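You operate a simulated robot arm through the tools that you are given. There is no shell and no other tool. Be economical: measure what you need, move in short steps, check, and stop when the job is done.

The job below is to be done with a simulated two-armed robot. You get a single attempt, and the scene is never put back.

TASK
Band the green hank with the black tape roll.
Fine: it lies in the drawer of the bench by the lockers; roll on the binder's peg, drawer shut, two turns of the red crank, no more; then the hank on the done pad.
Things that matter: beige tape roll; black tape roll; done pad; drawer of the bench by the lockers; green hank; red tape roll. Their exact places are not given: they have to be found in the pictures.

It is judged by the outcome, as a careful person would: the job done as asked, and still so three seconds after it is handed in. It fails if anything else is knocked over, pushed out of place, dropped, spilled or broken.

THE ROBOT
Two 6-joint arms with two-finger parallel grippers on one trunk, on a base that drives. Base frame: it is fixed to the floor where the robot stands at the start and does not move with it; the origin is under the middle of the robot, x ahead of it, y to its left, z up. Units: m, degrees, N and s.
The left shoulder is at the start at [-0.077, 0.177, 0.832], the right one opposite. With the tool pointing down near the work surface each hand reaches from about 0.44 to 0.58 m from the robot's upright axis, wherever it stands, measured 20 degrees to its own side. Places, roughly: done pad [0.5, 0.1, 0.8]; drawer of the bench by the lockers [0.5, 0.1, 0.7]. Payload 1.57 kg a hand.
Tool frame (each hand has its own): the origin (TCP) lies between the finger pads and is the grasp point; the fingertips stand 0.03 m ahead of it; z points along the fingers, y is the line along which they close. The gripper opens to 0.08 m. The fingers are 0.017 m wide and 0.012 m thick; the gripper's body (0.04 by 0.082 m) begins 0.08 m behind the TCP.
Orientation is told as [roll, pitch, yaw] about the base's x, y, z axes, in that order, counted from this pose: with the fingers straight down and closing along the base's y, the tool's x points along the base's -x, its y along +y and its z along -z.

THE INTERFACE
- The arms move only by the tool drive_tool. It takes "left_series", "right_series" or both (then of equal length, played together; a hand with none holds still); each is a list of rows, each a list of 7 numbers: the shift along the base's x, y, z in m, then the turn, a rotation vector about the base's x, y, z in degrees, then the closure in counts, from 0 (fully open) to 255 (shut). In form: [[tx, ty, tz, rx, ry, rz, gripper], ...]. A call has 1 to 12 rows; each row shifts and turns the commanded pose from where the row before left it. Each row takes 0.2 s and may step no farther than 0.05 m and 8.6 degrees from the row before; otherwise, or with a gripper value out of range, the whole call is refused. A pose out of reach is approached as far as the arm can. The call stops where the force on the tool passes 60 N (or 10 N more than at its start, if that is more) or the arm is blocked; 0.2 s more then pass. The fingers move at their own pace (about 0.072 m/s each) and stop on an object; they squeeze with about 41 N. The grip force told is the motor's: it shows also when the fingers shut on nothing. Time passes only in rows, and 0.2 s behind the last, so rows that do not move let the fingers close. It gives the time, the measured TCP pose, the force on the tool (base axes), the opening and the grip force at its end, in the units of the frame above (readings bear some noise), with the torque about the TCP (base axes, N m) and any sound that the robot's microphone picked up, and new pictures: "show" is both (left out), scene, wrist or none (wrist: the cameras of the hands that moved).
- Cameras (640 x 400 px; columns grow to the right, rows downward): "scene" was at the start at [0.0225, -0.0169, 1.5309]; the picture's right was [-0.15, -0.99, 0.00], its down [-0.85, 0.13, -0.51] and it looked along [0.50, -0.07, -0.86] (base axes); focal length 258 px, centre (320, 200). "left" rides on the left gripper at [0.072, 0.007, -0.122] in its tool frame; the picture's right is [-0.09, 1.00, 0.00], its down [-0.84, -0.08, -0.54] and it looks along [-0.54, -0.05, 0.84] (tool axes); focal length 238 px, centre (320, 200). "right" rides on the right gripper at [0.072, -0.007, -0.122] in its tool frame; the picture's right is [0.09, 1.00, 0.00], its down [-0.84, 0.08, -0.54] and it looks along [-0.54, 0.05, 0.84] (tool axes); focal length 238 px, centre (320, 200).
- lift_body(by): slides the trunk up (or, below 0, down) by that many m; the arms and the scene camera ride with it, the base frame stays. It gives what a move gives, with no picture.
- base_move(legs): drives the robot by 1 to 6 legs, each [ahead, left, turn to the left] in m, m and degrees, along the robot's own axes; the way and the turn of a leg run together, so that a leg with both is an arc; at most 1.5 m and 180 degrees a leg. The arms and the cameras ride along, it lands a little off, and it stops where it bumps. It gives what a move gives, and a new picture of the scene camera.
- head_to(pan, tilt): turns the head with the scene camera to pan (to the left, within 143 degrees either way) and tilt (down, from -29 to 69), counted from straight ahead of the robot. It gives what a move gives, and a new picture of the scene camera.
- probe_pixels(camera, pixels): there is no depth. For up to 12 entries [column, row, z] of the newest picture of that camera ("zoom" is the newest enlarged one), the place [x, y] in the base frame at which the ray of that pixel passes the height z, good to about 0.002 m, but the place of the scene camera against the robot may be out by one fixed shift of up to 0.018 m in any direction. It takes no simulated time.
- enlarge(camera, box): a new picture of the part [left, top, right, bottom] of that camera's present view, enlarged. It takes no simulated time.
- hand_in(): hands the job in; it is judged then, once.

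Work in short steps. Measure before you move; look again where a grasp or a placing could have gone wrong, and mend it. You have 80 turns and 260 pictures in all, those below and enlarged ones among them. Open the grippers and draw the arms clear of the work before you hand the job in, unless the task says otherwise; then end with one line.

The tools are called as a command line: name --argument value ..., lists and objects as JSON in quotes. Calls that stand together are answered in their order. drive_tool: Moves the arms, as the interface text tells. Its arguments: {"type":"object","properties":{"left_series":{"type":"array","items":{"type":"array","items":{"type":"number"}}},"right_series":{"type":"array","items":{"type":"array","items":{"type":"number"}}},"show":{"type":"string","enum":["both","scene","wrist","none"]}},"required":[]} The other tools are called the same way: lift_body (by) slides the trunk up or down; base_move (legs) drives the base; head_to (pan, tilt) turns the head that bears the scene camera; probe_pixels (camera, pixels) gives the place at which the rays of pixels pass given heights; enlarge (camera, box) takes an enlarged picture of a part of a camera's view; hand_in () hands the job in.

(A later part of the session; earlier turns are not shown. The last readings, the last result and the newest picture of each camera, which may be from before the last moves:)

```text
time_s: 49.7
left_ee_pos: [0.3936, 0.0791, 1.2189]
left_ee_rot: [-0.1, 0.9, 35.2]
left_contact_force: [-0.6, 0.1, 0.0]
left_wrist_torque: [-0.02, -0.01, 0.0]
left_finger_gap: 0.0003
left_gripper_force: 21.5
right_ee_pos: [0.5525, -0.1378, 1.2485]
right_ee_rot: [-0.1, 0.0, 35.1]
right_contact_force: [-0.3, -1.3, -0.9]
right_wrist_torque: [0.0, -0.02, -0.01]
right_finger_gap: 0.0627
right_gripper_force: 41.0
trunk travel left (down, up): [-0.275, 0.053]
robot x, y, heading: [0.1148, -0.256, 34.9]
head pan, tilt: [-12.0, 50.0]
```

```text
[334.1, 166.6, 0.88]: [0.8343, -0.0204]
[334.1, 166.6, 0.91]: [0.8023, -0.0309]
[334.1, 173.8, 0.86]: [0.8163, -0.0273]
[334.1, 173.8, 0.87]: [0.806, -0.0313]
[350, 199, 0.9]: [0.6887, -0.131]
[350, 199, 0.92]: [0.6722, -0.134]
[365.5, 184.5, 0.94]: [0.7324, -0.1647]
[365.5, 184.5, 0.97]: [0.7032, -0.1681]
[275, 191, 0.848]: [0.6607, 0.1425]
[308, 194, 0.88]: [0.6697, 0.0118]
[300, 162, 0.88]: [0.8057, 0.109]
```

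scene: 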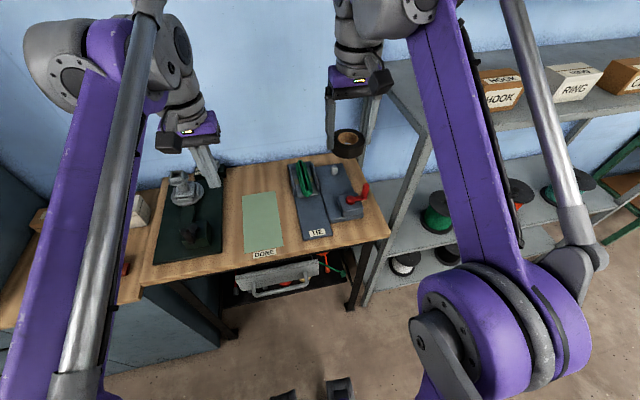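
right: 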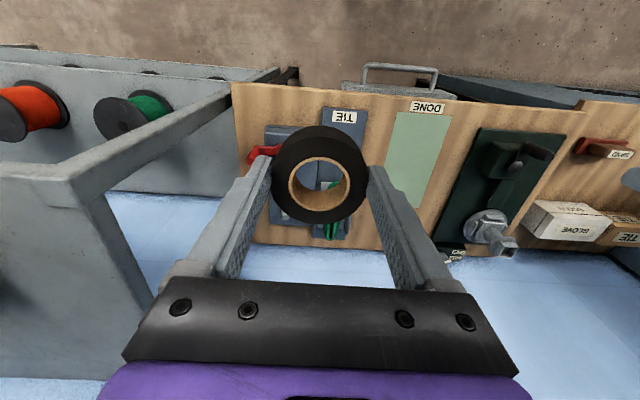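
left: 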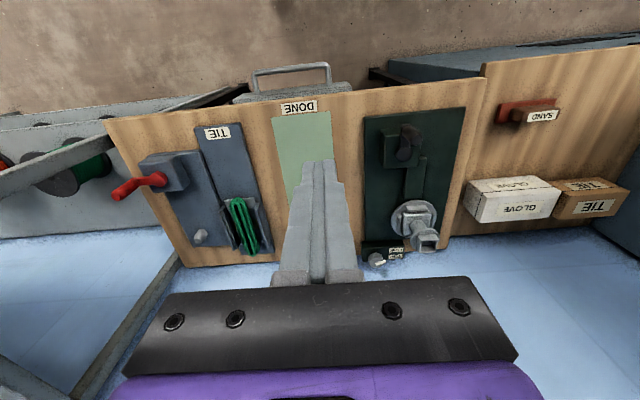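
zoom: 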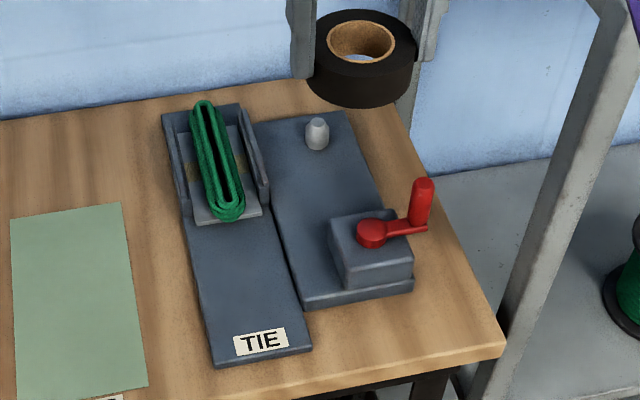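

Peg ≈(0.822,-0.017), top z≈0.89. It's too far from the present stand, so I drive 0.17 m closer.

base_move --legs '[[0.1, 0, 0], [0.07, 0, 0]]'

drive_tool --right_series '[[0, 0, -0.04, 0, 0, 0, 255], [0, 0, -0.04, 0, 0, 0, 255]]' --show "both"

```text
time_s: 51.4
left_ee_pos: [0.5331, 0.1768, 1.2177]
left_ee_rot: [-0.1, 0.8, 35.0]
left_contact_force: [-0.1, 0.8, 0.0]
left_wrist_torque: [0.0, 0.02, 0.02]
left_finger_gap: 0.0
left_gripper_force: 21.4
right_ee_pos: [0.6912, -0.0396, 1.2498]
right_ee_rot: [0.0, 0.1, 34.9]
right_contact_force: [0.9, -0.2, -0.6]
right_wrist_torque: [-0.05, -0.01, -0.05]
right_finger_gap: 0.0624
right_gripper_force: 41.1
trunk travel left (down, up): [-0.275, 0.053]
robot x, y, heading: [0.2505, -0.1605, 34.9]
head pan, tilt: [-12.0, 50.0]
```

scene: 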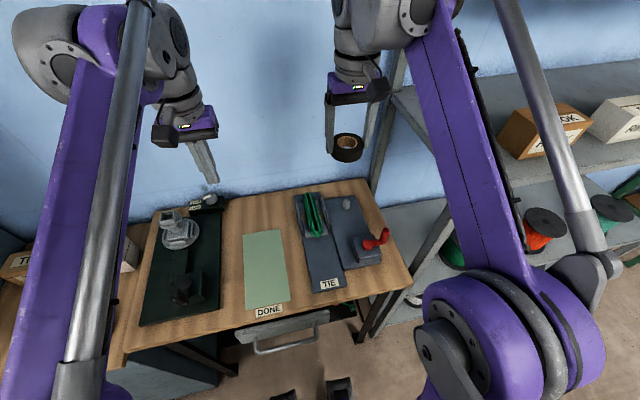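

```text
time_s: 52.0
left_ee_pos: [0.5337, 0.1774, 1.2175]
left_ee_rot: [-0.1, 1.0, 35.1]
left_contact_force: [-0.4, -0.1, 0.3]
left_wrist_torque: [-0.02, 0.08, 0.01]
left_finger_gap: 0.0001
left_gripper_force: 21.2
right_ee_pos: [0.6931, -0.041, 1.1672]
right_ee_rot: [0.1, 0.1, 35.0]
right_contact_force: [0.2, 0.8, -0.6]
right_wrist_torque: [-0.02, 0.01, -0.02]
right_finger_gap: 0.0624
right_gripper_force: 41.3
trunk travel left (down, up): [-0.275, 0.053]
robot x, y, heading: [0.2556, -0.1564, 35.2]
head pan, tilt: [-12.0, 50.0]
```

scene: 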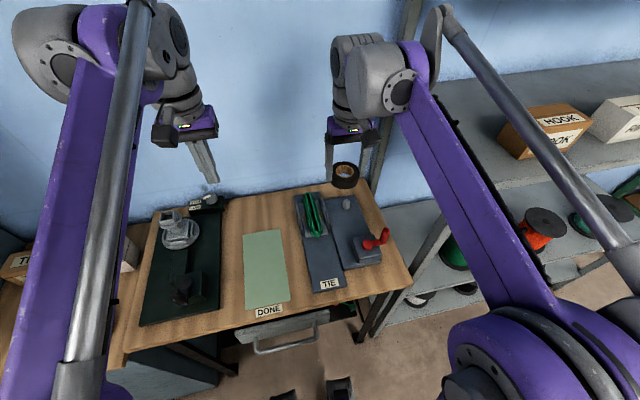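
right: 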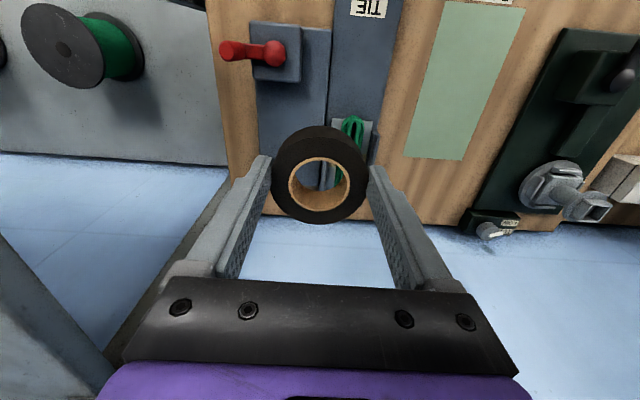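

I take a fresh left-wrist picture and enlarge the scene for an accurate peg fix.

drive_tool --left_series '[[0, -0.02, -0.02, 0, 0, 0, 255]]' --show "wrist"

enlarge --camera "left" --box '[100, 100, 260, 200]'

enlarge --camera "scene" --box '[280, 160, 410, 300]'

```text
time_s: 52.4
left_ee_pos: [0.5322, 0.1557, 1.199]
left_ee_rot: [0.0, 0.8, 35.1]
left_contact_force: [-0.7, 0.2, 0.3]
left_wrist_torque: [-0.01, -0.03, 0.0]
left_finger_gap: 0.0
left_gripper_force: 21.1
right_ee_pos: [0.6919, -0.0421, 1.1684]
right_ee_rot: [0.1, 0.0, 34.9]
right_contact_force: [0.2, 0.6, -0.6]
right_wrist_torque: [0.02, -0.01, 0.0]
right_finger_gap: 0.0621
right_gripper_force: 40.7
trunk travel left (down, up): [-0.275, 0.053]
robot x, y, heading: [0.2502, -0.1536, 35.0]
head pan, tilt: [-12.0, 50.0]
```

left: 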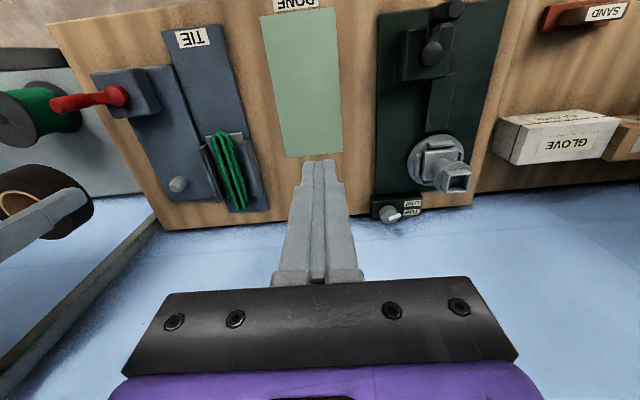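

```text
4.00 times, centred on (180, 150) of left
```

zoom: 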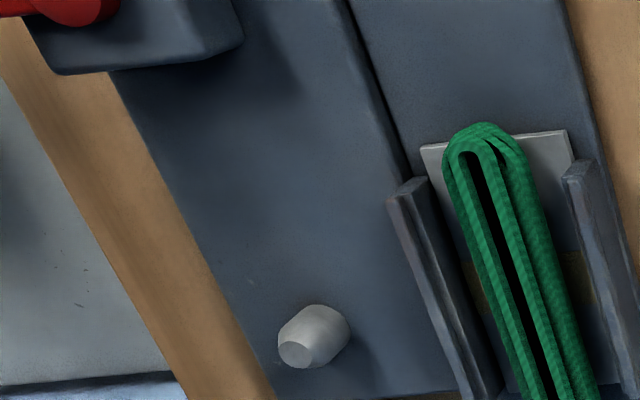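

```text
2.86 times, centred on (345, 230) of scene
```

zoom: 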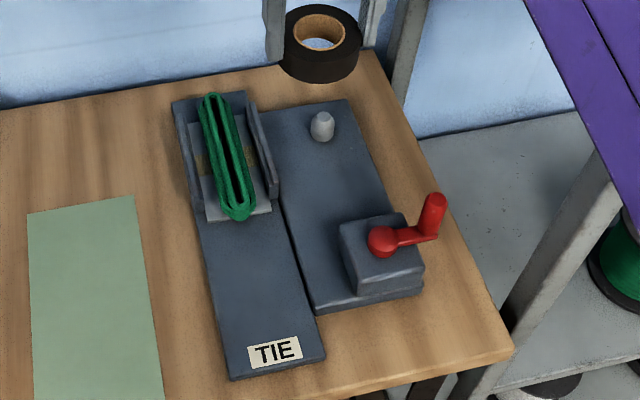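

I probe peg tip/base and, for calibration, the pad's far corners in both views.

probe_pixels --camera "left" --pixels '[[173.3, 188.5, 0.88], [173.3, 188.5, 0.9], [180, 183, 0.86], [180, 183, 0.87], [343, 154, 0.848], [286, 157, 0.848], [122, 95, 0.9], [122, 95, 0.92], [60, 104, 0.94]]'

probe_pixels --camera "scene" --pixels '[[345.4, 201, 0.88], [345.4, 201, 0.9], [345.7, 207.3, 0.86], [345.7, 207.3, 0.87], [279.9, 228.3, 0.848], [242.5, 234.6, 0.848]]'

```text
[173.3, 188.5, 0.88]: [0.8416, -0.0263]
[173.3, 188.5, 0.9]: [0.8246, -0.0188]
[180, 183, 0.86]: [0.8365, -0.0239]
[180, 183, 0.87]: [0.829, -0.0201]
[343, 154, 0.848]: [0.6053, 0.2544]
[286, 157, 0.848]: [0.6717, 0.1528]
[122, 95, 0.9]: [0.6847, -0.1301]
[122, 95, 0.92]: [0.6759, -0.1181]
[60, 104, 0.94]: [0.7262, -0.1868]
```

```text
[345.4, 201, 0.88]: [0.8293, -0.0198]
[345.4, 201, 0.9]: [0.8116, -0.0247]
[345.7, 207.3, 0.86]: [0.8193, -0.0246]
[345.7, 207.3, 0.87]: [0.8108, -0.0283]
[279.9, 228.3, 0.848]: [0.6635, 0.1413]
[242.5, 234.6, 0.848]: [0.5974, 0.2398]
```

Best peg estimate ≈(0.817,-0.017), top ≈0.905. I bring the roll just short of it, at z≈1.02, to see the peg in the window between the fingers.

drive_tool --right_series '[[0.0144, -0.0205, 0, 0, 0, 0, 255], [0.0144, -0.0205, 0, 0, 0, 0, 255], [0, 0, -0.045, 0, 0, 0, 255], [0, 0, -0.045, 0, 0, 0, 255], [0, 0, -0.045, 0, 0, 0, 255], [0, 0, -0.015, 0, 0, 0, 255]]' --show "both"

enlarge --camera "right" --box '[230, 110, 410, 290]'

```text
time_s: 53.8
left_ee_pos: [0.5335, 0.1558, 1.1975]
left_ee_rot: [-0.2, 0.8, 35.1]
left_contact_force: [0.7, 0.1, 0.1]
left_wrist_torque: [0.02, -0.01, -0.02]
left_finger_gap: 0.0
left_gripper_force: 21.5
right_ee_pos: [0.7208, -0.0808, 1.0175]
right_ee_rot: [0.1, 0.0, 35.0]
right_contact_force: [0.4, -0.2, 0.0]
right_wrist_torque: [0.01, 0.0, -0.03]
right_finger_gap: 0.0626
right_gripper_force: 41.2
trunk travel left (down, up): [-0.275, 0.053]
robot x, y, heading: [0.254, -0.1605, 35.0]
head pan, tilt: [-12.0, 50.0]
```

scene: 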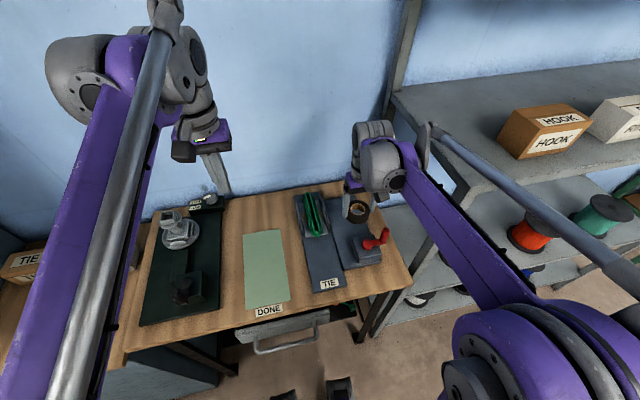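
right: 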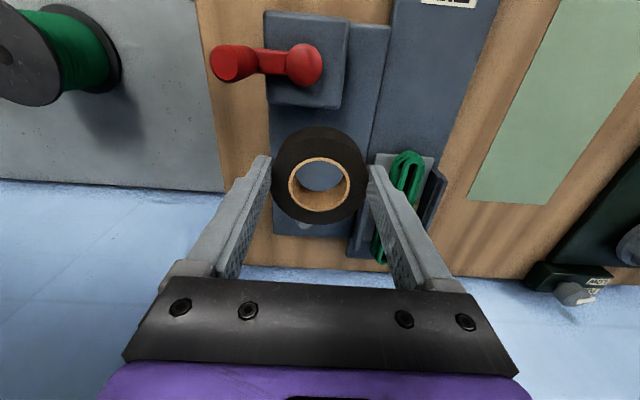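

```text
2.22 times, centred on (320, 200) of right
```

zoom: 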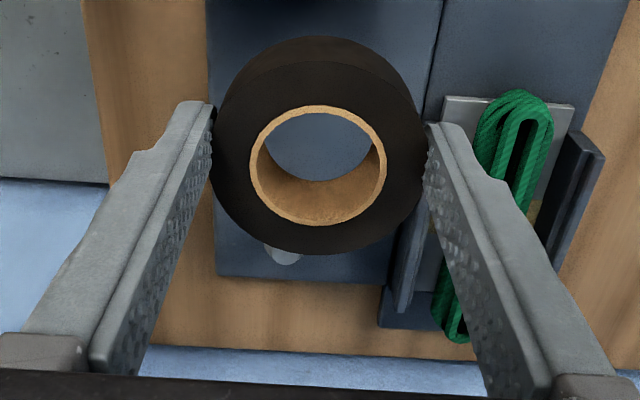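

The peg's tip peeks out below the roll at zoom (283,257). I retreat 2.5 cm to see it whole.

drive_tool --right_series '[[-0.0205, -0.0143, 0, 0, 0, 0, 255]]' --show "wrist"

enlarge --camera "right" --box '[250, 190, 390, 280]'

```text
time_s: 54.2
left_ee_pos: [0.5321, 0.1553, 1.1988]
left_ee_rot: [-0.1, 0.8, 35.1]
left_contact_force: [-0.4, -0.2, 0.9]
left_wrist_torque: [0.0, -0.01, 0.02]
left_finger_gap: 0.0
left_gripper_force: 21.1
right_ee_pos: [0.6972, -0.0956, 1.0184]
right_ee_rot: [0.0, 0.0, 35.0]
right_contact_force: [-0.2, 0.2, -0.2]
right_wrist_torque: [0.01, 0.0, 0.01]
right_finger_gap: 0.0623
right_gripper_force: 41.0
trunk travel left (down, up): [-0.275, 0.053]
robot x, y, heading: [0.2558, -0.1557, 35.2]
head pan, tilt: [-12.0, 50.0]
```

right: 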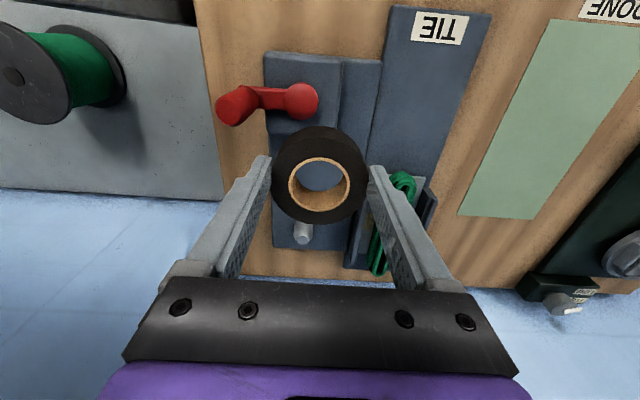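

```text
4.44 times, centred on (320, 235) of right
```

zoom: 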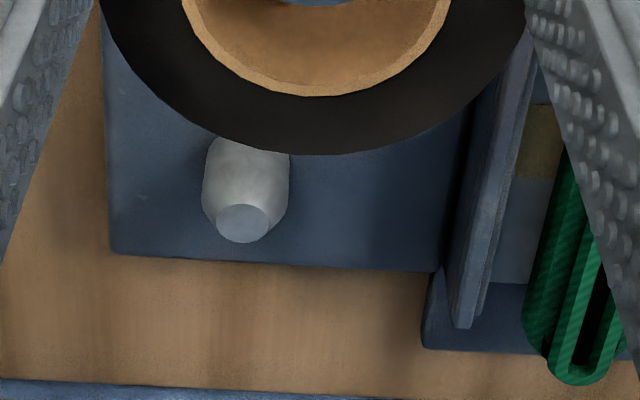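

Peg tip centre is at (302.5,240.2). I probe it at candidate heights.

probe_pixels --camera "right" --pixels '[[302.5, 240.2, 0.89], [302.5, 240.2, 0.9], [302.5, 240.2, 0.905], [302.5, 240.2, 0.91], [302.5, 240.2, 0.92], [272, 247, 0.865], [348, 250, 0.865], [296, 101, 0.92], [236, 105, 0.95], [319.3, 184, 1.009]]'

probe_pixels --camera "left" --pixels '[[173.3, 188.5, 0.905], [173.3, 188.5, 0.91], [173.3, 188.5, 0.92]]'

```text
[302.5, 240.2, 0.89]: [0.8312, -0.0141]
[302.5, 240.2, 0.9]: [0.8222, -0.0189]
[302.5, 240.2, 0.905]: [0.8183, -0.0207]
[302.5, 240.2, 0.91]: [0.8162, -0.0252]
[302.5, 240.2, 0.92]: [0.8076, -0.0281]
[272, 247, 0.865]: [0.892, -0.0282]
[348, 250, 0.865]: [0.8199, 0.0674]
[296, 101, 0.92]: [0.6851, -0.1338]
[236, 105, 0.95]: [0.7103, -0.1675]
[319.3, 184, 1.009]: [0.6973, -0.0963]
```

```text
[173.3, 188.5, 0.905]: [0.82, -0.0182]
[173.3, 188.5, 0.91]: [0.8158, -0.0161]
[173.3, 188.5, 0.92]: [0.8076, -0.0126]
```

Both wrists agree: peg ≈(0.8215,-0.019), top ≈0.902. I carry the roll above it.

drive_tool --right_series '[[0.0311, 0.0193, 0, 0, 0, 0, 255], [0.0311, 0.0193, 0, 0, 0, 0, 255], [0.0311, 0.0193, 0, 0, 0, 0, 255], [0.031, 0.0192, 0, 0, 0, 0, 255], [0, 0, -0.02, 0, 0, 0, 255]]' --show "both"

enlarge --camera "scene" --box '[290, 130, 430, 260]'

```text
time_s: 55.4
left_ee_pos: [0.5332, 0.1573, 1.1976]
left_ee_rot: [-0.1, 0.8, 35.1]
left_contact_force: [-0.4, 0.5, -0.5]
left_wrist_torque: [0.0, -0.02, 0.01]
left_finger_gap: 0.0
left_gripper_force: 21.4
right_ee_pos: [0.8231, -0.0183, 1.002]
right_ee_rot: [0.0, 0.0, 35.1]
right_contact_force: [-0.3, -0.6, 0.0]
right_wrist_torque: [0.06, 0.02, 0.0]
right_finger_gap: 0.0622
right_gripper_force: 40.8
trunk travel left (down, up): [-0.275, 0.053]
robot x, y, heading: [0.2495, -0.1598, 34.9]
head pan, tilt: [-12.0, 50.0]
```

scene: 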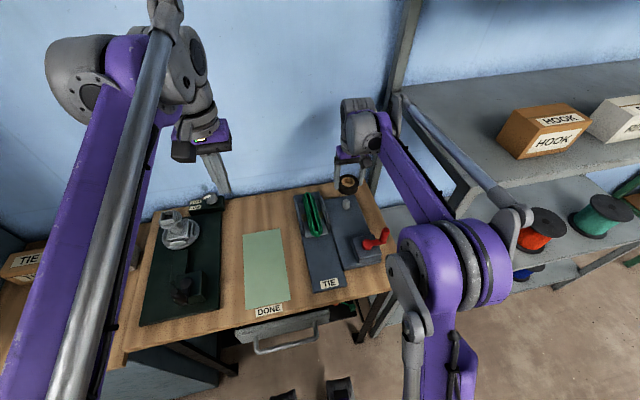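
right: 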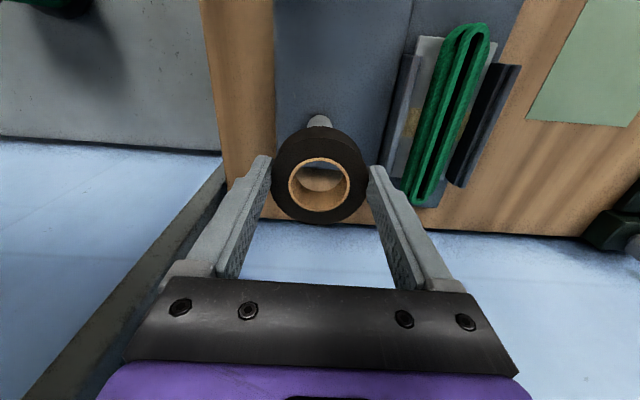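

```text
3.08 times, centred on (360, 195) of scene
```

zoom: 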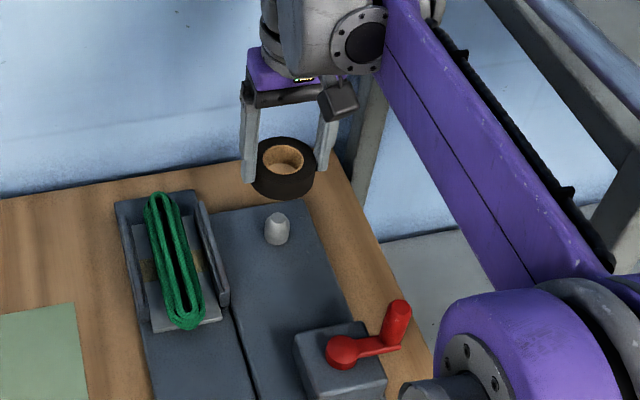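

The peg lies in line laterally (column ~320). I lower to just above the tip and look through the hole.

drive_tool --right_series '[[-0.001, -0.0005, -0.03, 0, 0, 0, 255], [0, 0, -0.022, 0, 0, 0, 255]]' --show "wrist"

enlarge --camera "right" --box '[250, 100, 390, 240]'

enlarge --camera "scene" --box '[310, 150, 400, 230]'

```text
time_s: 56.0
left_ee_pos: [0.5339, 0.1571, 1.1981]
left_ee_rot: [0.0, 0.7, 35.2]
left_contact_force: [-0.3, 0.0, 0.3]
left_wrist_torque: [0.05, -0.01, -0.02]
left_finger_gap: 0.0001
left_gripper_force: 21.3
right_ee_pos: [0.8223, -0.0203, 0.9476]
right_ee_rot: [-0.1, 0.0, 35.1]
right_contact_force: [0.2, -0.3, -0.3]
right_wrist_torque: [0.02, -0.02, -0.01]
right_finger_gap: 0.0624
right_gripper_force: 41.0
trunk travel left (down, up): [-0.275, 0.053]
robot x, y, heading: [0.2549, -0.1582, 35.1]
head pan, tilt: [-12.0, 50.0]
```

right: 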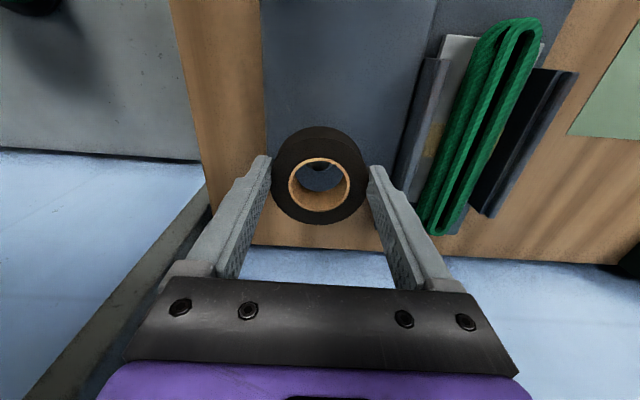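

```text
2.86 times, centred on (320, 170) of right
```

zoom: 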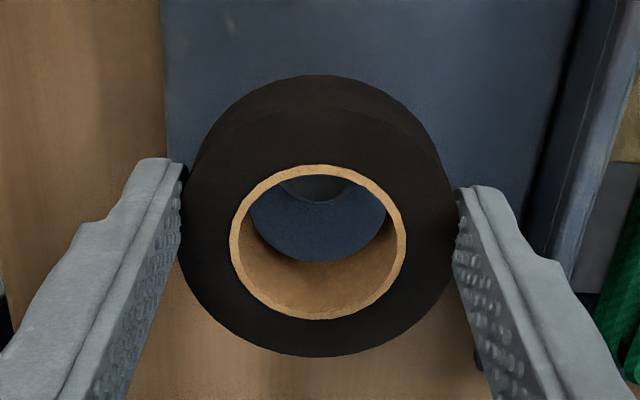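

```text
5.00 times, centred on (355, 190) of scene
```

zoom: 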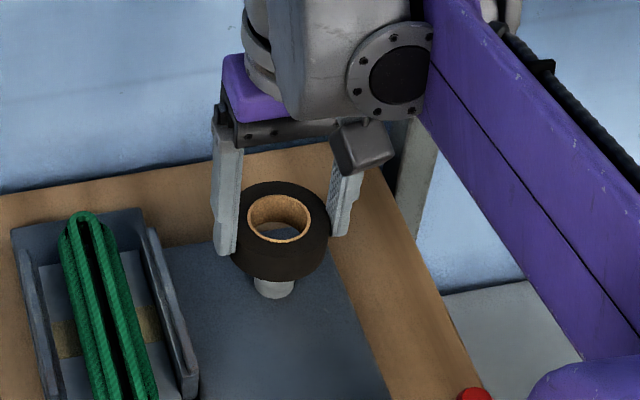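

The peg tip shows inside the hole at zoom (314,188). I probe it at z=0.902 for alignment.

probe_pixels --camera "right" --pixels '[[318, 165, 0.902], [318, 165, 0.895], [318, 171, 0.902], [319.3, 184, 0.9385]]'

```text
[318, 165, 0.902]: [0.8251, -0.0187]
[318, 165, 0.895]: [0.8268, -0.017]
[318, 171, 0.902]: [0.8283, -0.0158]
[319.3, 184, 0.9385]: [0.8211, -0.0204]
```

Offset ≈3 mm forward. I correct 2 mm and lower gently 2.5 cm onto the peg.

drive_tool --right_series '[[0.002, 0.001, -0.008, 0, 0, 0, 255], [0, 0, -0.009, 0, 0, 0, 255], [0, 0, -0.008, 0, 0, 0, 255]]' --show "wrist"

enlarge --camera "scene" --box '[310, 150, 400, 230]'

enlarge --camera "right" --box '[250, 100, 390, 240]'

```text
time_s: 56.8
left_ee_pos: [0.5324, 0.1571, 1.1989]
left_ee_rot: [-0.1, 0.8, 35.2]
left_contact_force: [0.1, 0.5, -0.4]
left_wrist_torque: [0.02, -0.01, 0.02]
left_finger_gap: 0.0003
left_gripper_force: 21.2
right_ee_pos: [0.8242, -0.0185, 0.9222]
right_ee_rot: [-0.1, 0.1, 34.9]
right_contact_force: [-1.8, 0.6, 0.8]
right_wrist_torque: [0.0, 0.06, 0.0]
right_finger_gap: 0.0622
right_gripper_force: 41.1
trunk travel left (down, up): [-0.275, 0.053]
robot x, y, heading: [0.2544, -0.1592, 35.2]
head pan, tilt: [-12.0, 50.0]
```

right: 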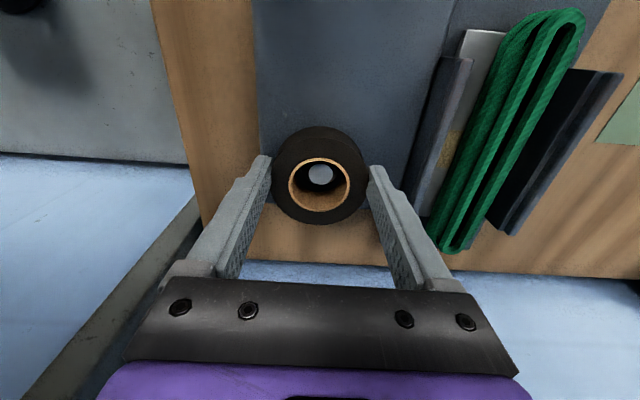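

```text
5.00 times, centred on (355, 190) of scene
```

zoom: 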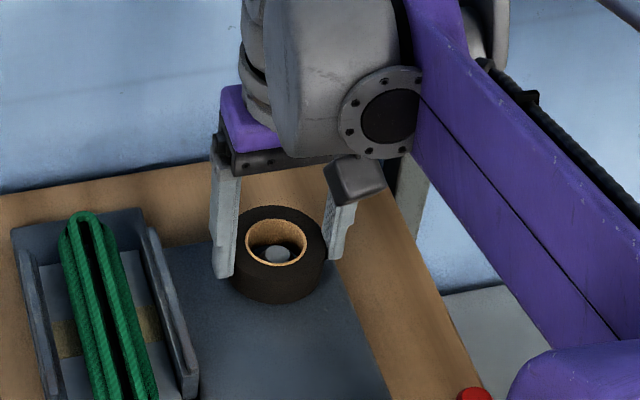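

```text
2.86 times, centred on (320, 170) of right
```

zoom: 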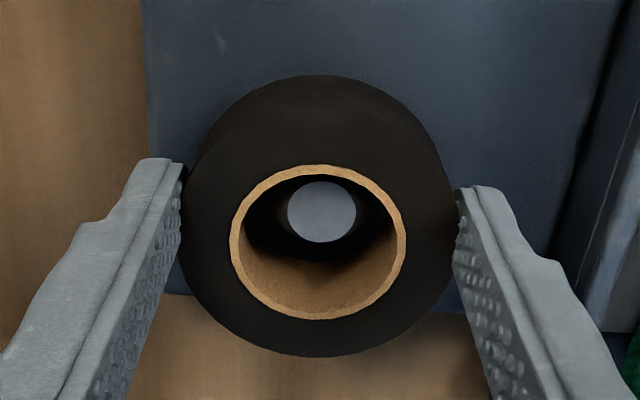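

The peg is inside the hole. I keep lowering in small steps until it seats.

drive_tool --right_series '[[0, 0, -0.006, 0, 0, 0, 255], [0, 0, -0.006, 0, 0, 0, 255], [0, 0, -0.004, 0, 0, 0, 255]]' --show "wrist"

enlarge --camera "scene" --box '[310, 150, 400, 230]'

enlarge --camera "right" --box '[250, 100, 390, 240]'

```text
time_s: 57.6
left_ee_pos: [0.532, 0.1568, 1.1986]
left_ee_rot: [-0.1, 0.6, 35.1]
left_contact_force: [1.5, 0.6, 0.2]
left_wrist_torque: [0.0, 0.01, -0.02]
left_finger_gap: 0.0
left_gripper_force: 21.5
right_ee_pos: [0.8236, -0.017, 0.9091]
right_ee_rot: [-0.1, -0.1, 35.1]
right_contact_force: [0.6, 1.8, 32.3]
right_wrist_torque: [0.09, -0.08, 0.02]
right_finger_gap: 0.0626
right_gripper_force: 40.6
trunk travel left (down, up): [-0.275, 0.053]
robot x, y, heading: [0.2548, -0.1586, 34.9]
head pan, tilt: [-12.0, 50.0]
```

right: 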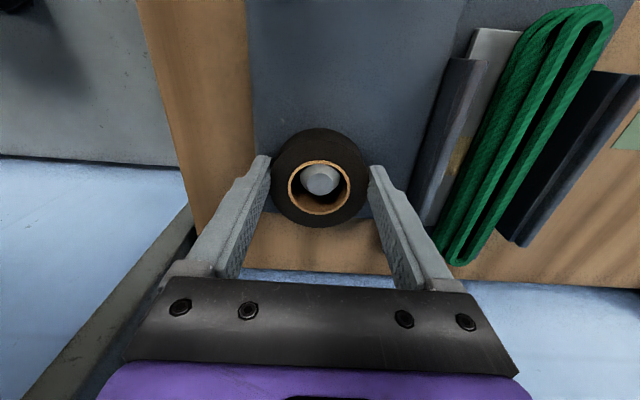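

```text
5.00 times, centred on (355, 190) of scene
```

zoom: 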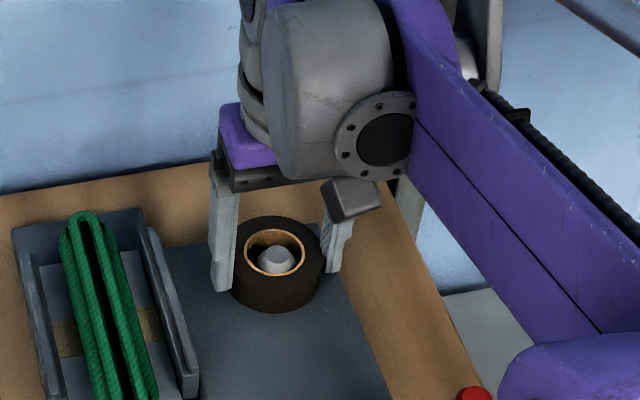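

```text
2.86 times, centred on (320, 170) of right
```

zoom: 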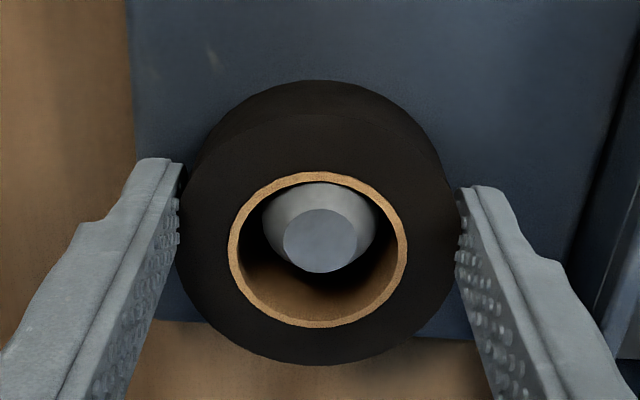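

It's seated (32 N upward). I open the fingers and draw the hand straight up.

drive_tool --right_series '[[0, 0, 0.003, 0, 0, 0, 255], [0, 0, 0, 0, 0, 0, 0], [0, 0, 0, 0, 0, 0, 0], [0, 0, 0.02, 0, 0, 0, 0], [0, 0, 0.045, 0, 0, 0, 0], [0, 0, 0.045, 0, 0, 0, 0]]' --show "both"

enlarge --camera "scene" --box '[300, 150, 410, 260]'

```text
time_s: 59.0
left_ee_pos: [0.5335, 0.157, 1.1989]
left_ee_rot: [-0.1, 0.9, 35.1]
left_contact_force: [-0.1, 0.4, -0.7]
left_wrist_torque: [0.01, -0.01, -0.01]
left_finger_gap: 0.0002
left_gripper_force: 20.8
right_ee_pos: [0.8251, -0.019, 1.0178]
right_ee_rot: [0.0, 0.0, 35.0]
right_contact_force: [0.5, -0.1, -0.1]
right_wrist_torque: [-0.03, -0.01, -0.01]
right_finger_gap: 0.0802
right_gripper_force: 0.2
trunk travel left (down, up): [-0.275, 0.053]
robot x, y, heading: [0.2517, -0.1563, 34.8]
head pan, tilt: [-12.0, 50.0]
```

scene: 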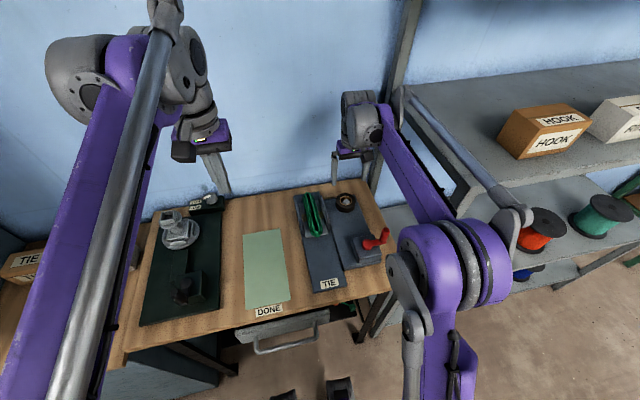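
right: 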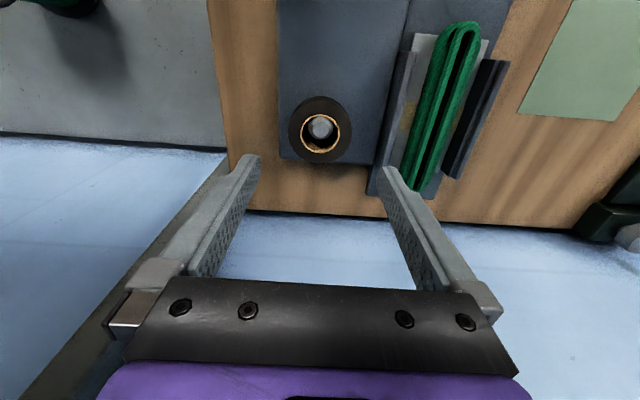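

```text
3.64 times, centred on (355, 205) of scene
```

zoom: 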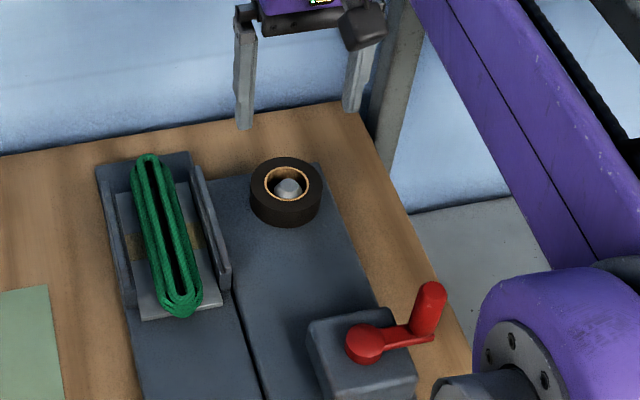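

The roll sits on the peg. Next the crank: I raise the hand, back the base off 0.09 m so the crank circle lies in reach, and look.

drive_tool --right_series '[[0, 0, 0.04, 0, 0, 0, 0], [0, 0, 0.02, 0, 0, 0, 0]]' --show "none"

base_move --legs '[[-0.09, 0, 0.2]]'

drive_tool --right_series '[[-0.029, -0.02, 0, 0, 0, 0, 0], [-0.029, -0.02, 0, 0, 0, 0, 0], [-0.029, -0.02, 0, 0, 0, 0, 0]]' --show "both"

enlarge --camera "right" --box '[220, 80, 420, 220]'

enlarge --camera "scene" --box '[300, 150, 410, 260]'

```text
time_s: 59.6
left_ee_pos: [0.5317, 0.1554, 1.1995]
left_ee_rot: [-0.2, 0.9, 35.1]
left_contact_force: [0.3, 0.6, -0.2]
left_wrist_torque: [-0.01, 0.0, -0.02]
left_finger_gap: 0.0
left_gripper_force: 21.6
right_ee_pos: [0.8251, -0.0164, 1.0781]
right_ee_rot: [0.0, 0.0, 35.0]
right_contact_force: [0.4, 0.3, -0.4]
right_wrist_torque: [0.03, 0.0, -0.01]
right_finger_gap: 0.0798
right_gripper_force: 0.0
trunk travel left (down, up): [-0.275, 0.053]
robot x, y, heading: [0.2537, -0.1539, 34.9]
head pan, tilt: [-12.0, 50.0]
```

```text
time_s: 60.7
left_ee_pos: [0.4595, 0.106, 1.1995]
left_ee_rot: [-0.2, 0.8, 35.3]
left_contact_force: [0.4, 0.5, 0.3]
left_wrist_torque: [0.04, -0.01, -0.04]
left_finger_gap: 0.0001
left_gripper_force: 21.4
right_ee_pos: [0.7533, -0.0661, 1.0778]
right_ee_rot: [0.1, 0.0, 35.3]
right_contact_force: [-1.1, 0.0, -0.7]
right_wrist_torque: [0.04, -0.06, 0.02]
right_finger_gap: 0.0804
right_gripper_force: 0.0
trunk travel left (down, up): [-0.275, 0.053]
robot x, y, heading: [0.1769, -0.2084, 35.3]
head pan, tilt: [-12.0, 50.0]
```

scene: 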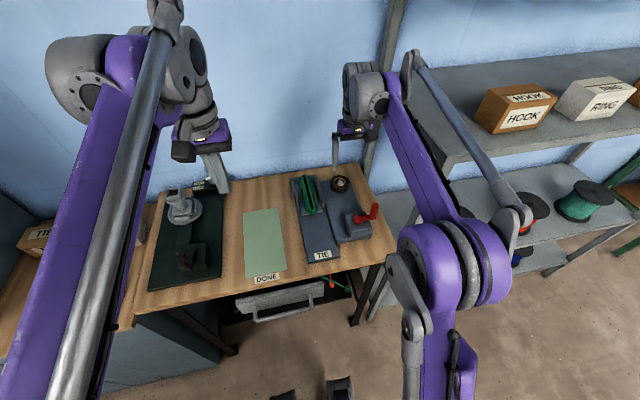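

```text
time_s: 61.5
left_ee_pos: [0.459, 0.1055, 1.1984]
left_ee_rot: [-0.2, 0.9, 35.2]
left_contact_force: [-0.8, -1.4, 0.4]
left_wrist_torque: [0.02, 0.0, -0.02]
left_finger_gap: 0.0
left_gripper_force: 21.3
right_ee_pos: [0.6643, -0.1253, 1.0789]
right_ee_rot: [0.0, 0.1, 35.3]
right_contact_force: [-0.3, -0.1, -0.4]
right_wrist_torque: [0.0, 0.02, 0.01]
right_finger_gap: 0.08
right_gripper_force: 0.1
trunk travel left (down, up): [-0.275, 0.053]
robot x, y, heading: [0.1794, -0.2109, 35.1]
head pan, tilt: [-12.0, 50.0]
```

scene: 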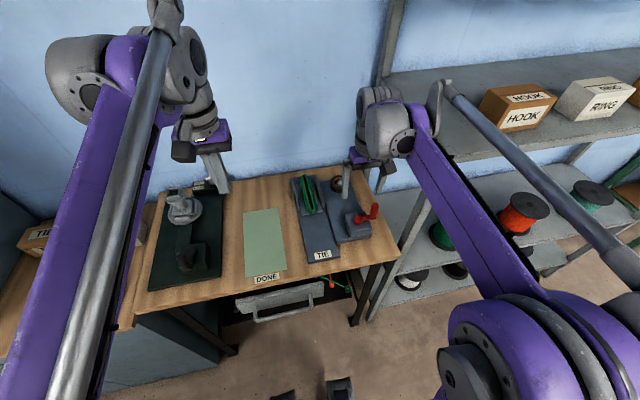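
right: 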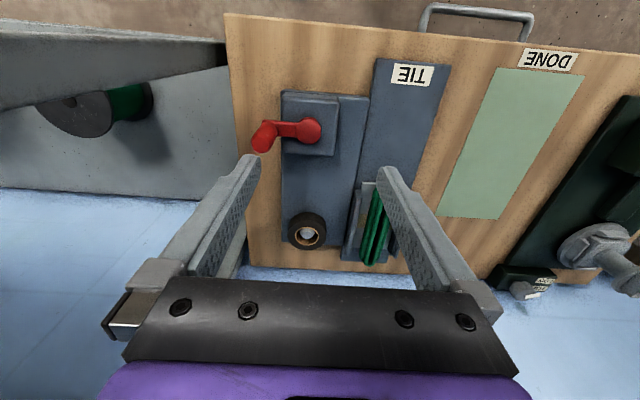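

```text
2.86 times, centred on (320, 150) of right
```

zoom: 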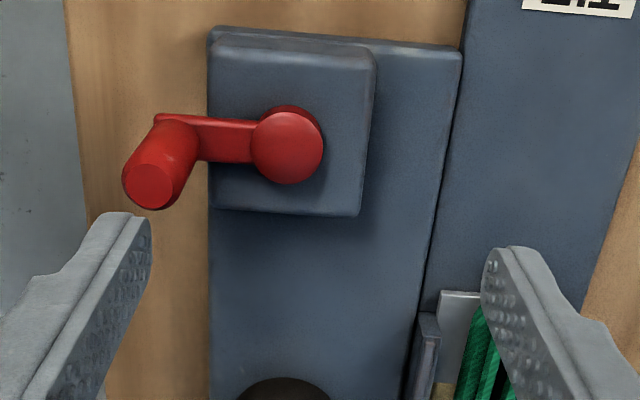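

```text
3.64 times, centred on (355, 205) of scene
```

zoom: 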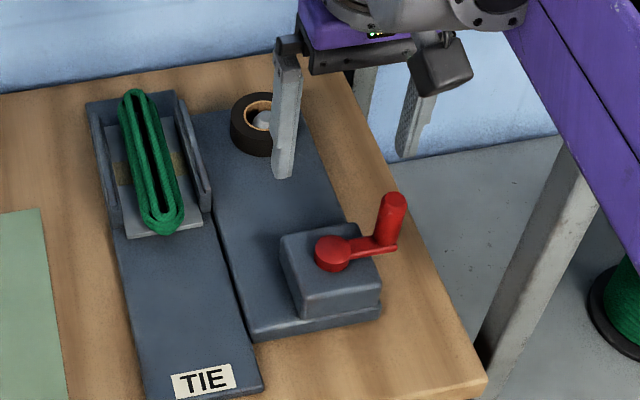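

I probe hub top, knob top and knob base in right and scene views.

probe_pixels --camera "right" --pixels '[[308.8, 130.8, 0.91], [308.8, 130.8, 0.93], [261.6, 145.1, 0.95], [261.6, 145.1, 0.97], [269.3, 123.8, 0.91], [269.3, 123.8, 0.93]]'

probe_pixels --camera "scene" --pixels '[[358.3, 217.7, 0.91], [358.3, 217.7, 0.93], [375.4, 205, 0.95], [375.4, 205, 0.97], [373.2, 217.9, 0.91], [373.2, 217.9, 0.93]]'

```text
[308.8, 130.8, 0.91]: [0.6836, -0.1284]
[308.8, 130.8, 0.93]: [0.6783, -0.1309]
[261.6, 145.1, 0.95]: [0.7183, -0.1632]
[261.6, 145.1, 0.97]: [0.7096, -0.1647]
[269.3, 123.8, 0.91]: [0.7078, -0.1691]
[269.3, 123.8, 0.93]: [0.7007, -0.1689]
```

```text
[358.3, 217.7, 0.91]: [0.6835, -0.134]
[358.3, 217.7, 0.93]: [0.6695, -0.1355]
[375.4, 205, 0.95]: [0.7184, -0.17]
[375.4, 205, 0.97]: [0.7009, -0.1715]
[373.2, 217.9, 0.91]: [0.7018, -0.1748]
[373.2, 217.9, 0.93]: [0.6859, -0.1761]
```

Hub ≈(0.679,-0.130), knob ≈(0.709,-0.166), top z≈0.968, radius ≈0.047. I move above the knob and look.

drive_tool --right_series '[[0.0222, -0.0208, 0, 0, 0, 0, 0], [0.0222, -0.0208, -0.02, 0, 0, 0, 0], [0, 0, -0.03, 0, 0, 0, 0]]' --show "wrist"

enlarge --camera "right" --box '[230, 60, 430, 220]'

```text
time_s: 62.3
left_ee_pos: [0.4595, 0.107, 1.1988]
left_ee_rot: [-0.1, 0.7, 35.4]
left_contact_force: [0.1, -0.4, 0.0]
left_wrist_torque: [-0.02, 0.01, 0.0]
left_finger_gap: 0.0
left_gripper_force: 20.8
right_ee_pos: [0.7095, -0.1664, 1.0283]
right_ee_rot: [0.0, 0.0, 35.3]
right_contact_force: [0.6, 0.5, -0.1]
right_wrist_torque: [-0.01, -0.02, 0.0]
right_finger_gap: 0.0799
right_gripper_force: 0.0
trunk travel left (down, up): [-0.275, 0.053]
robot x, y, heading: [0.176, -0.2128, 35.5]
head pan, tilt: [-12.0, 50.0]
```

right: 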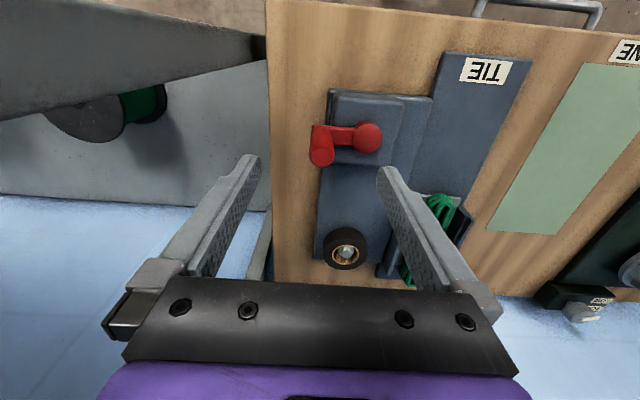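

```text
2.50 times, centred on (330, 140) of right
```

zoom: 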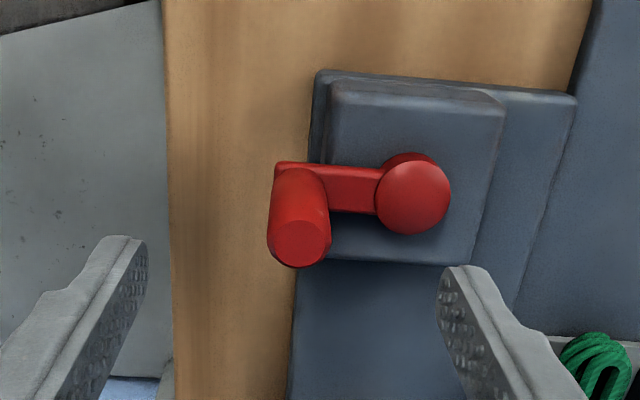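

I probe knob top (322,157) and hub top (367.6,139) again.

probe_pixels --camera "right" --pixels '[[322, 157.2, 0.96], [322, 157.2, 0.968], [322, 157.2, 0.975], [367.6, 139.2, 0.92], [367.6, 139.2, 0.928]]'

```text
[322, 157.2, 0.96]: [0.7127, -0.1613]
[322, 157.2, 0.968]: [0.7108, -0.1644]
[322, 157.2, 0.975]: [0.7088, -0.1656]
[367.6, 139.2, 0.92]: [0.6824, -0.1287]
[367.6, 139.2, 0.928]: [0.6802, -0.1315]
```

Knob ≈(0.7105,-0.164). I lower to z≈0.962 around it and close.

drive_tool --right_series '[[0.001, 0.002, -0.03, 0, 0, 0, 0], [0, 0, -0.036, 0, 0, 0, 0], [0, 0, 0, 0, 0, 0, 255], [0, 0, 0, 0, 0, 0, 255], [0, 0, 0, 0, 0, 0, 255], [0, 0, 0, 0, 0, 0, 255]]' --show "both"

enlarge --camera "right" --box '[230, 60, 430, 220]'

```text
time_s: 63.7
left_ee_pos: [0.4599, 0.1074, 1.1988]
left_ee_rot: [-0.1, 0.9, 35.3]
left_contact_force: [-0.3, -0.3, 1.0]
left_wrist_torque: [0.01, -0.02, -0.03]
left_finger_gap: 0.0
left_gripper_force: 21.1
right_ee_pos: [0.7089, -0.1663, 0.9622]
right_ee_rot: [0.0, 0.0, 35.2]
right_contact_force: [-6.0, 3.4, -6.5]
right_wrist_torque: [-0.39, -0.68, 0.1]
right_finger_gap: 0.0206
right_gripper_force: 34.6
trunk travel left (down, up): [-0.275, 0.053]
robot x, y, heading: [0.1808, -0.2083, 35.4]
head pan, tilt: [-12.0, 50.0]
```

scene: 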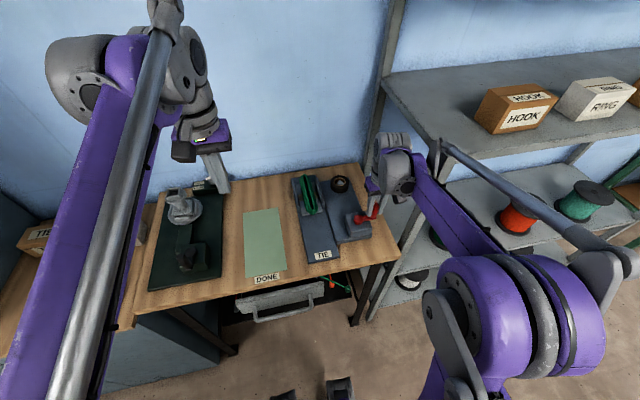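
right: 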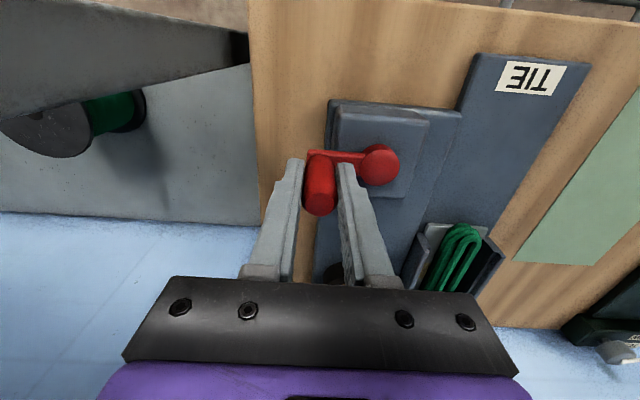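

```text
2.50 times, centred on (330, 140) of right
```

zoom: 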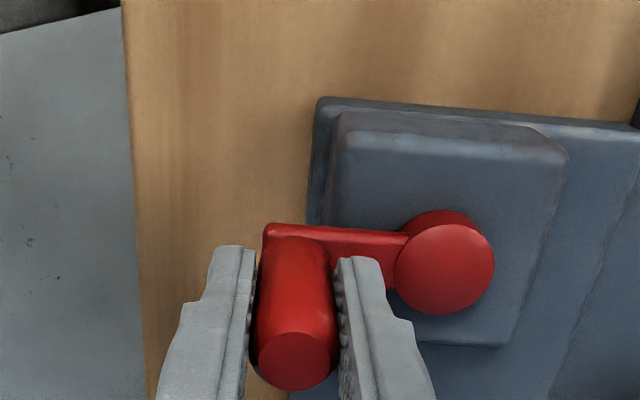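

Knob gripped (gap 0.0206). I turn the crank clockwise with small chords of a circle about the hub; first a quarter turn, watching forces.

drive_tool --right_series '[[-0.01025, -0.00604, 0, 0, 0, 0, 255], [-0.01147, -0.00318, 0, 0, 0, 0, 255], [-0.0119, -0.0001, 0, 0, 0, 0, 255], [-0.01152, 0.00298, 0, 0, 0, 0, 255], [-0.01036, 0.00586, 0, 0, 0, 0, 255], [-0.00849, 0.00834, 0, 0, 0, 0, 255]]' --show "wrist"

enlarge --camera "right" --box '[230, 100, 430, 260]'

```text
time_s: 65.1
left_ee_pos: [0.4596, 0.1079, 1.1985]
left_ee_rot: [0.0, 0.8, 35.2]
left_contact_force: [0.9, 0.2, -0.2]
left_wrist_torque: [0.0, -0.01, 0.02]
left_finger_gap: 0.0
left_gripper_force: 20.9
right_ee_pos: [0.6464, -0.1553, 0.9614]
right_ee_rot: [0.1, 0.0, 35.4]
right_contact_force: [-2.0, -0.8, -2.6]
right_wrist_torque: [-0.79, -0.05, 0.01]
right_finger_gap: 0.0198
right_gripper_force: 33.3
trunk travel left (down, up): [-0.275, 0.053]
robot x, y, heading: [0.1808, -0.2091, 35.2]
head pan, tilt: [-12.0, 50.0]
```

right: 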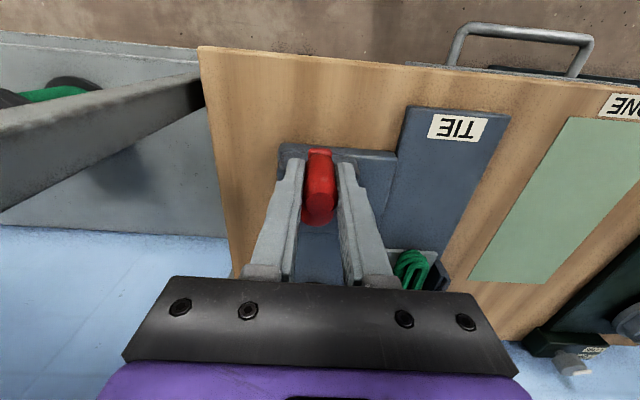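

```text
2.50 times, centred on (330, 180) of right
```

zoom: 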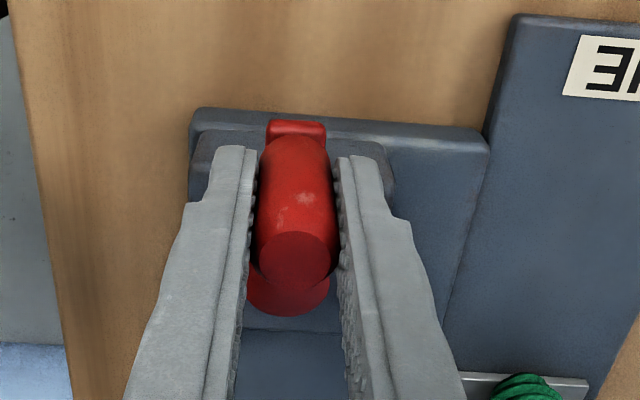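

The crank follows with low forces. I continue with half a turn.

drive_tool --right_series '[[-0.00604, 0.01025, 0, 0, 0, 0, 255], [-0.00318, 0.01147, 0, 0, 0, 0, 255], [-0.0001, 0.0119, 0, 0, 0, 0, 255], [0.00298, 0.01152, 0, 0, 0, 0, 255], [0.00586, 0.01036, 0, 0, 0, 0, 255], [0.00834, 0.00849, 0, 0, 0, 0, 255], [0.01025, 0.00604, 0, 0, 0, 0, 255], [0.01147, 0.00318, 0, 0, 0, 0, 255], [0.0119, 0.0001, 0, 0, 0, 0, 255], [0.01152, -0.00298, 0, 0, 0, 0, 255], [0.01036, -0.00586, 0, 0, 0, 0, 255], [0.00849, -0.00834, 0, 0, 0, 0, 255]]' --show "wrist"

enlarge --camera "scene" --box '[290, 150, 420, 270]'

```text
time_s: 67.7
left_ee_pos: [0.4596, 0.1059, 1.1991]
left_ee_rot: [0.0, 0.9, 35.3]
left_contact_force: [-0.7, -0.1, -0.6]
left_wrist_torque: [0.01, 0.01, 0.0]
left_finger_gap: 0.0001
left_gripper_force: 21.4
right_ee_pos: [0.7194, -0.1022, 0.9623]
right_ee_rot: [-0.1, 0.1, 35.1]
right_contact_force: [0.7, 1.2, 1.5]
right_wrist_torque: [0.7, -0.03, 0.03]
right_finger_gap: 0.0201
right_gripper_force: 33.4
trunk travel left (down, up): [-0.275, 0.053]
robot x, y, heading: [0.1746, -0.2091, 35.1]
head pan, tilt: [-12.0, 50.0]
```

right: 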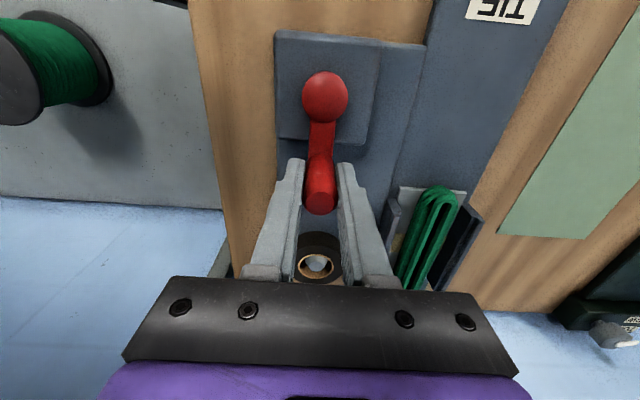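

```text
3.33 times, centred on (355, 210) of scene
```

zoom: 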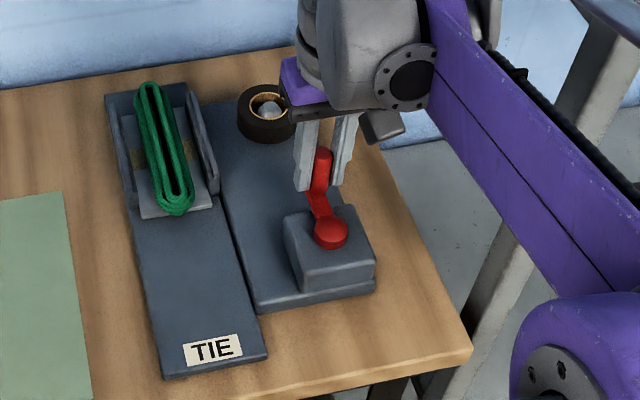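

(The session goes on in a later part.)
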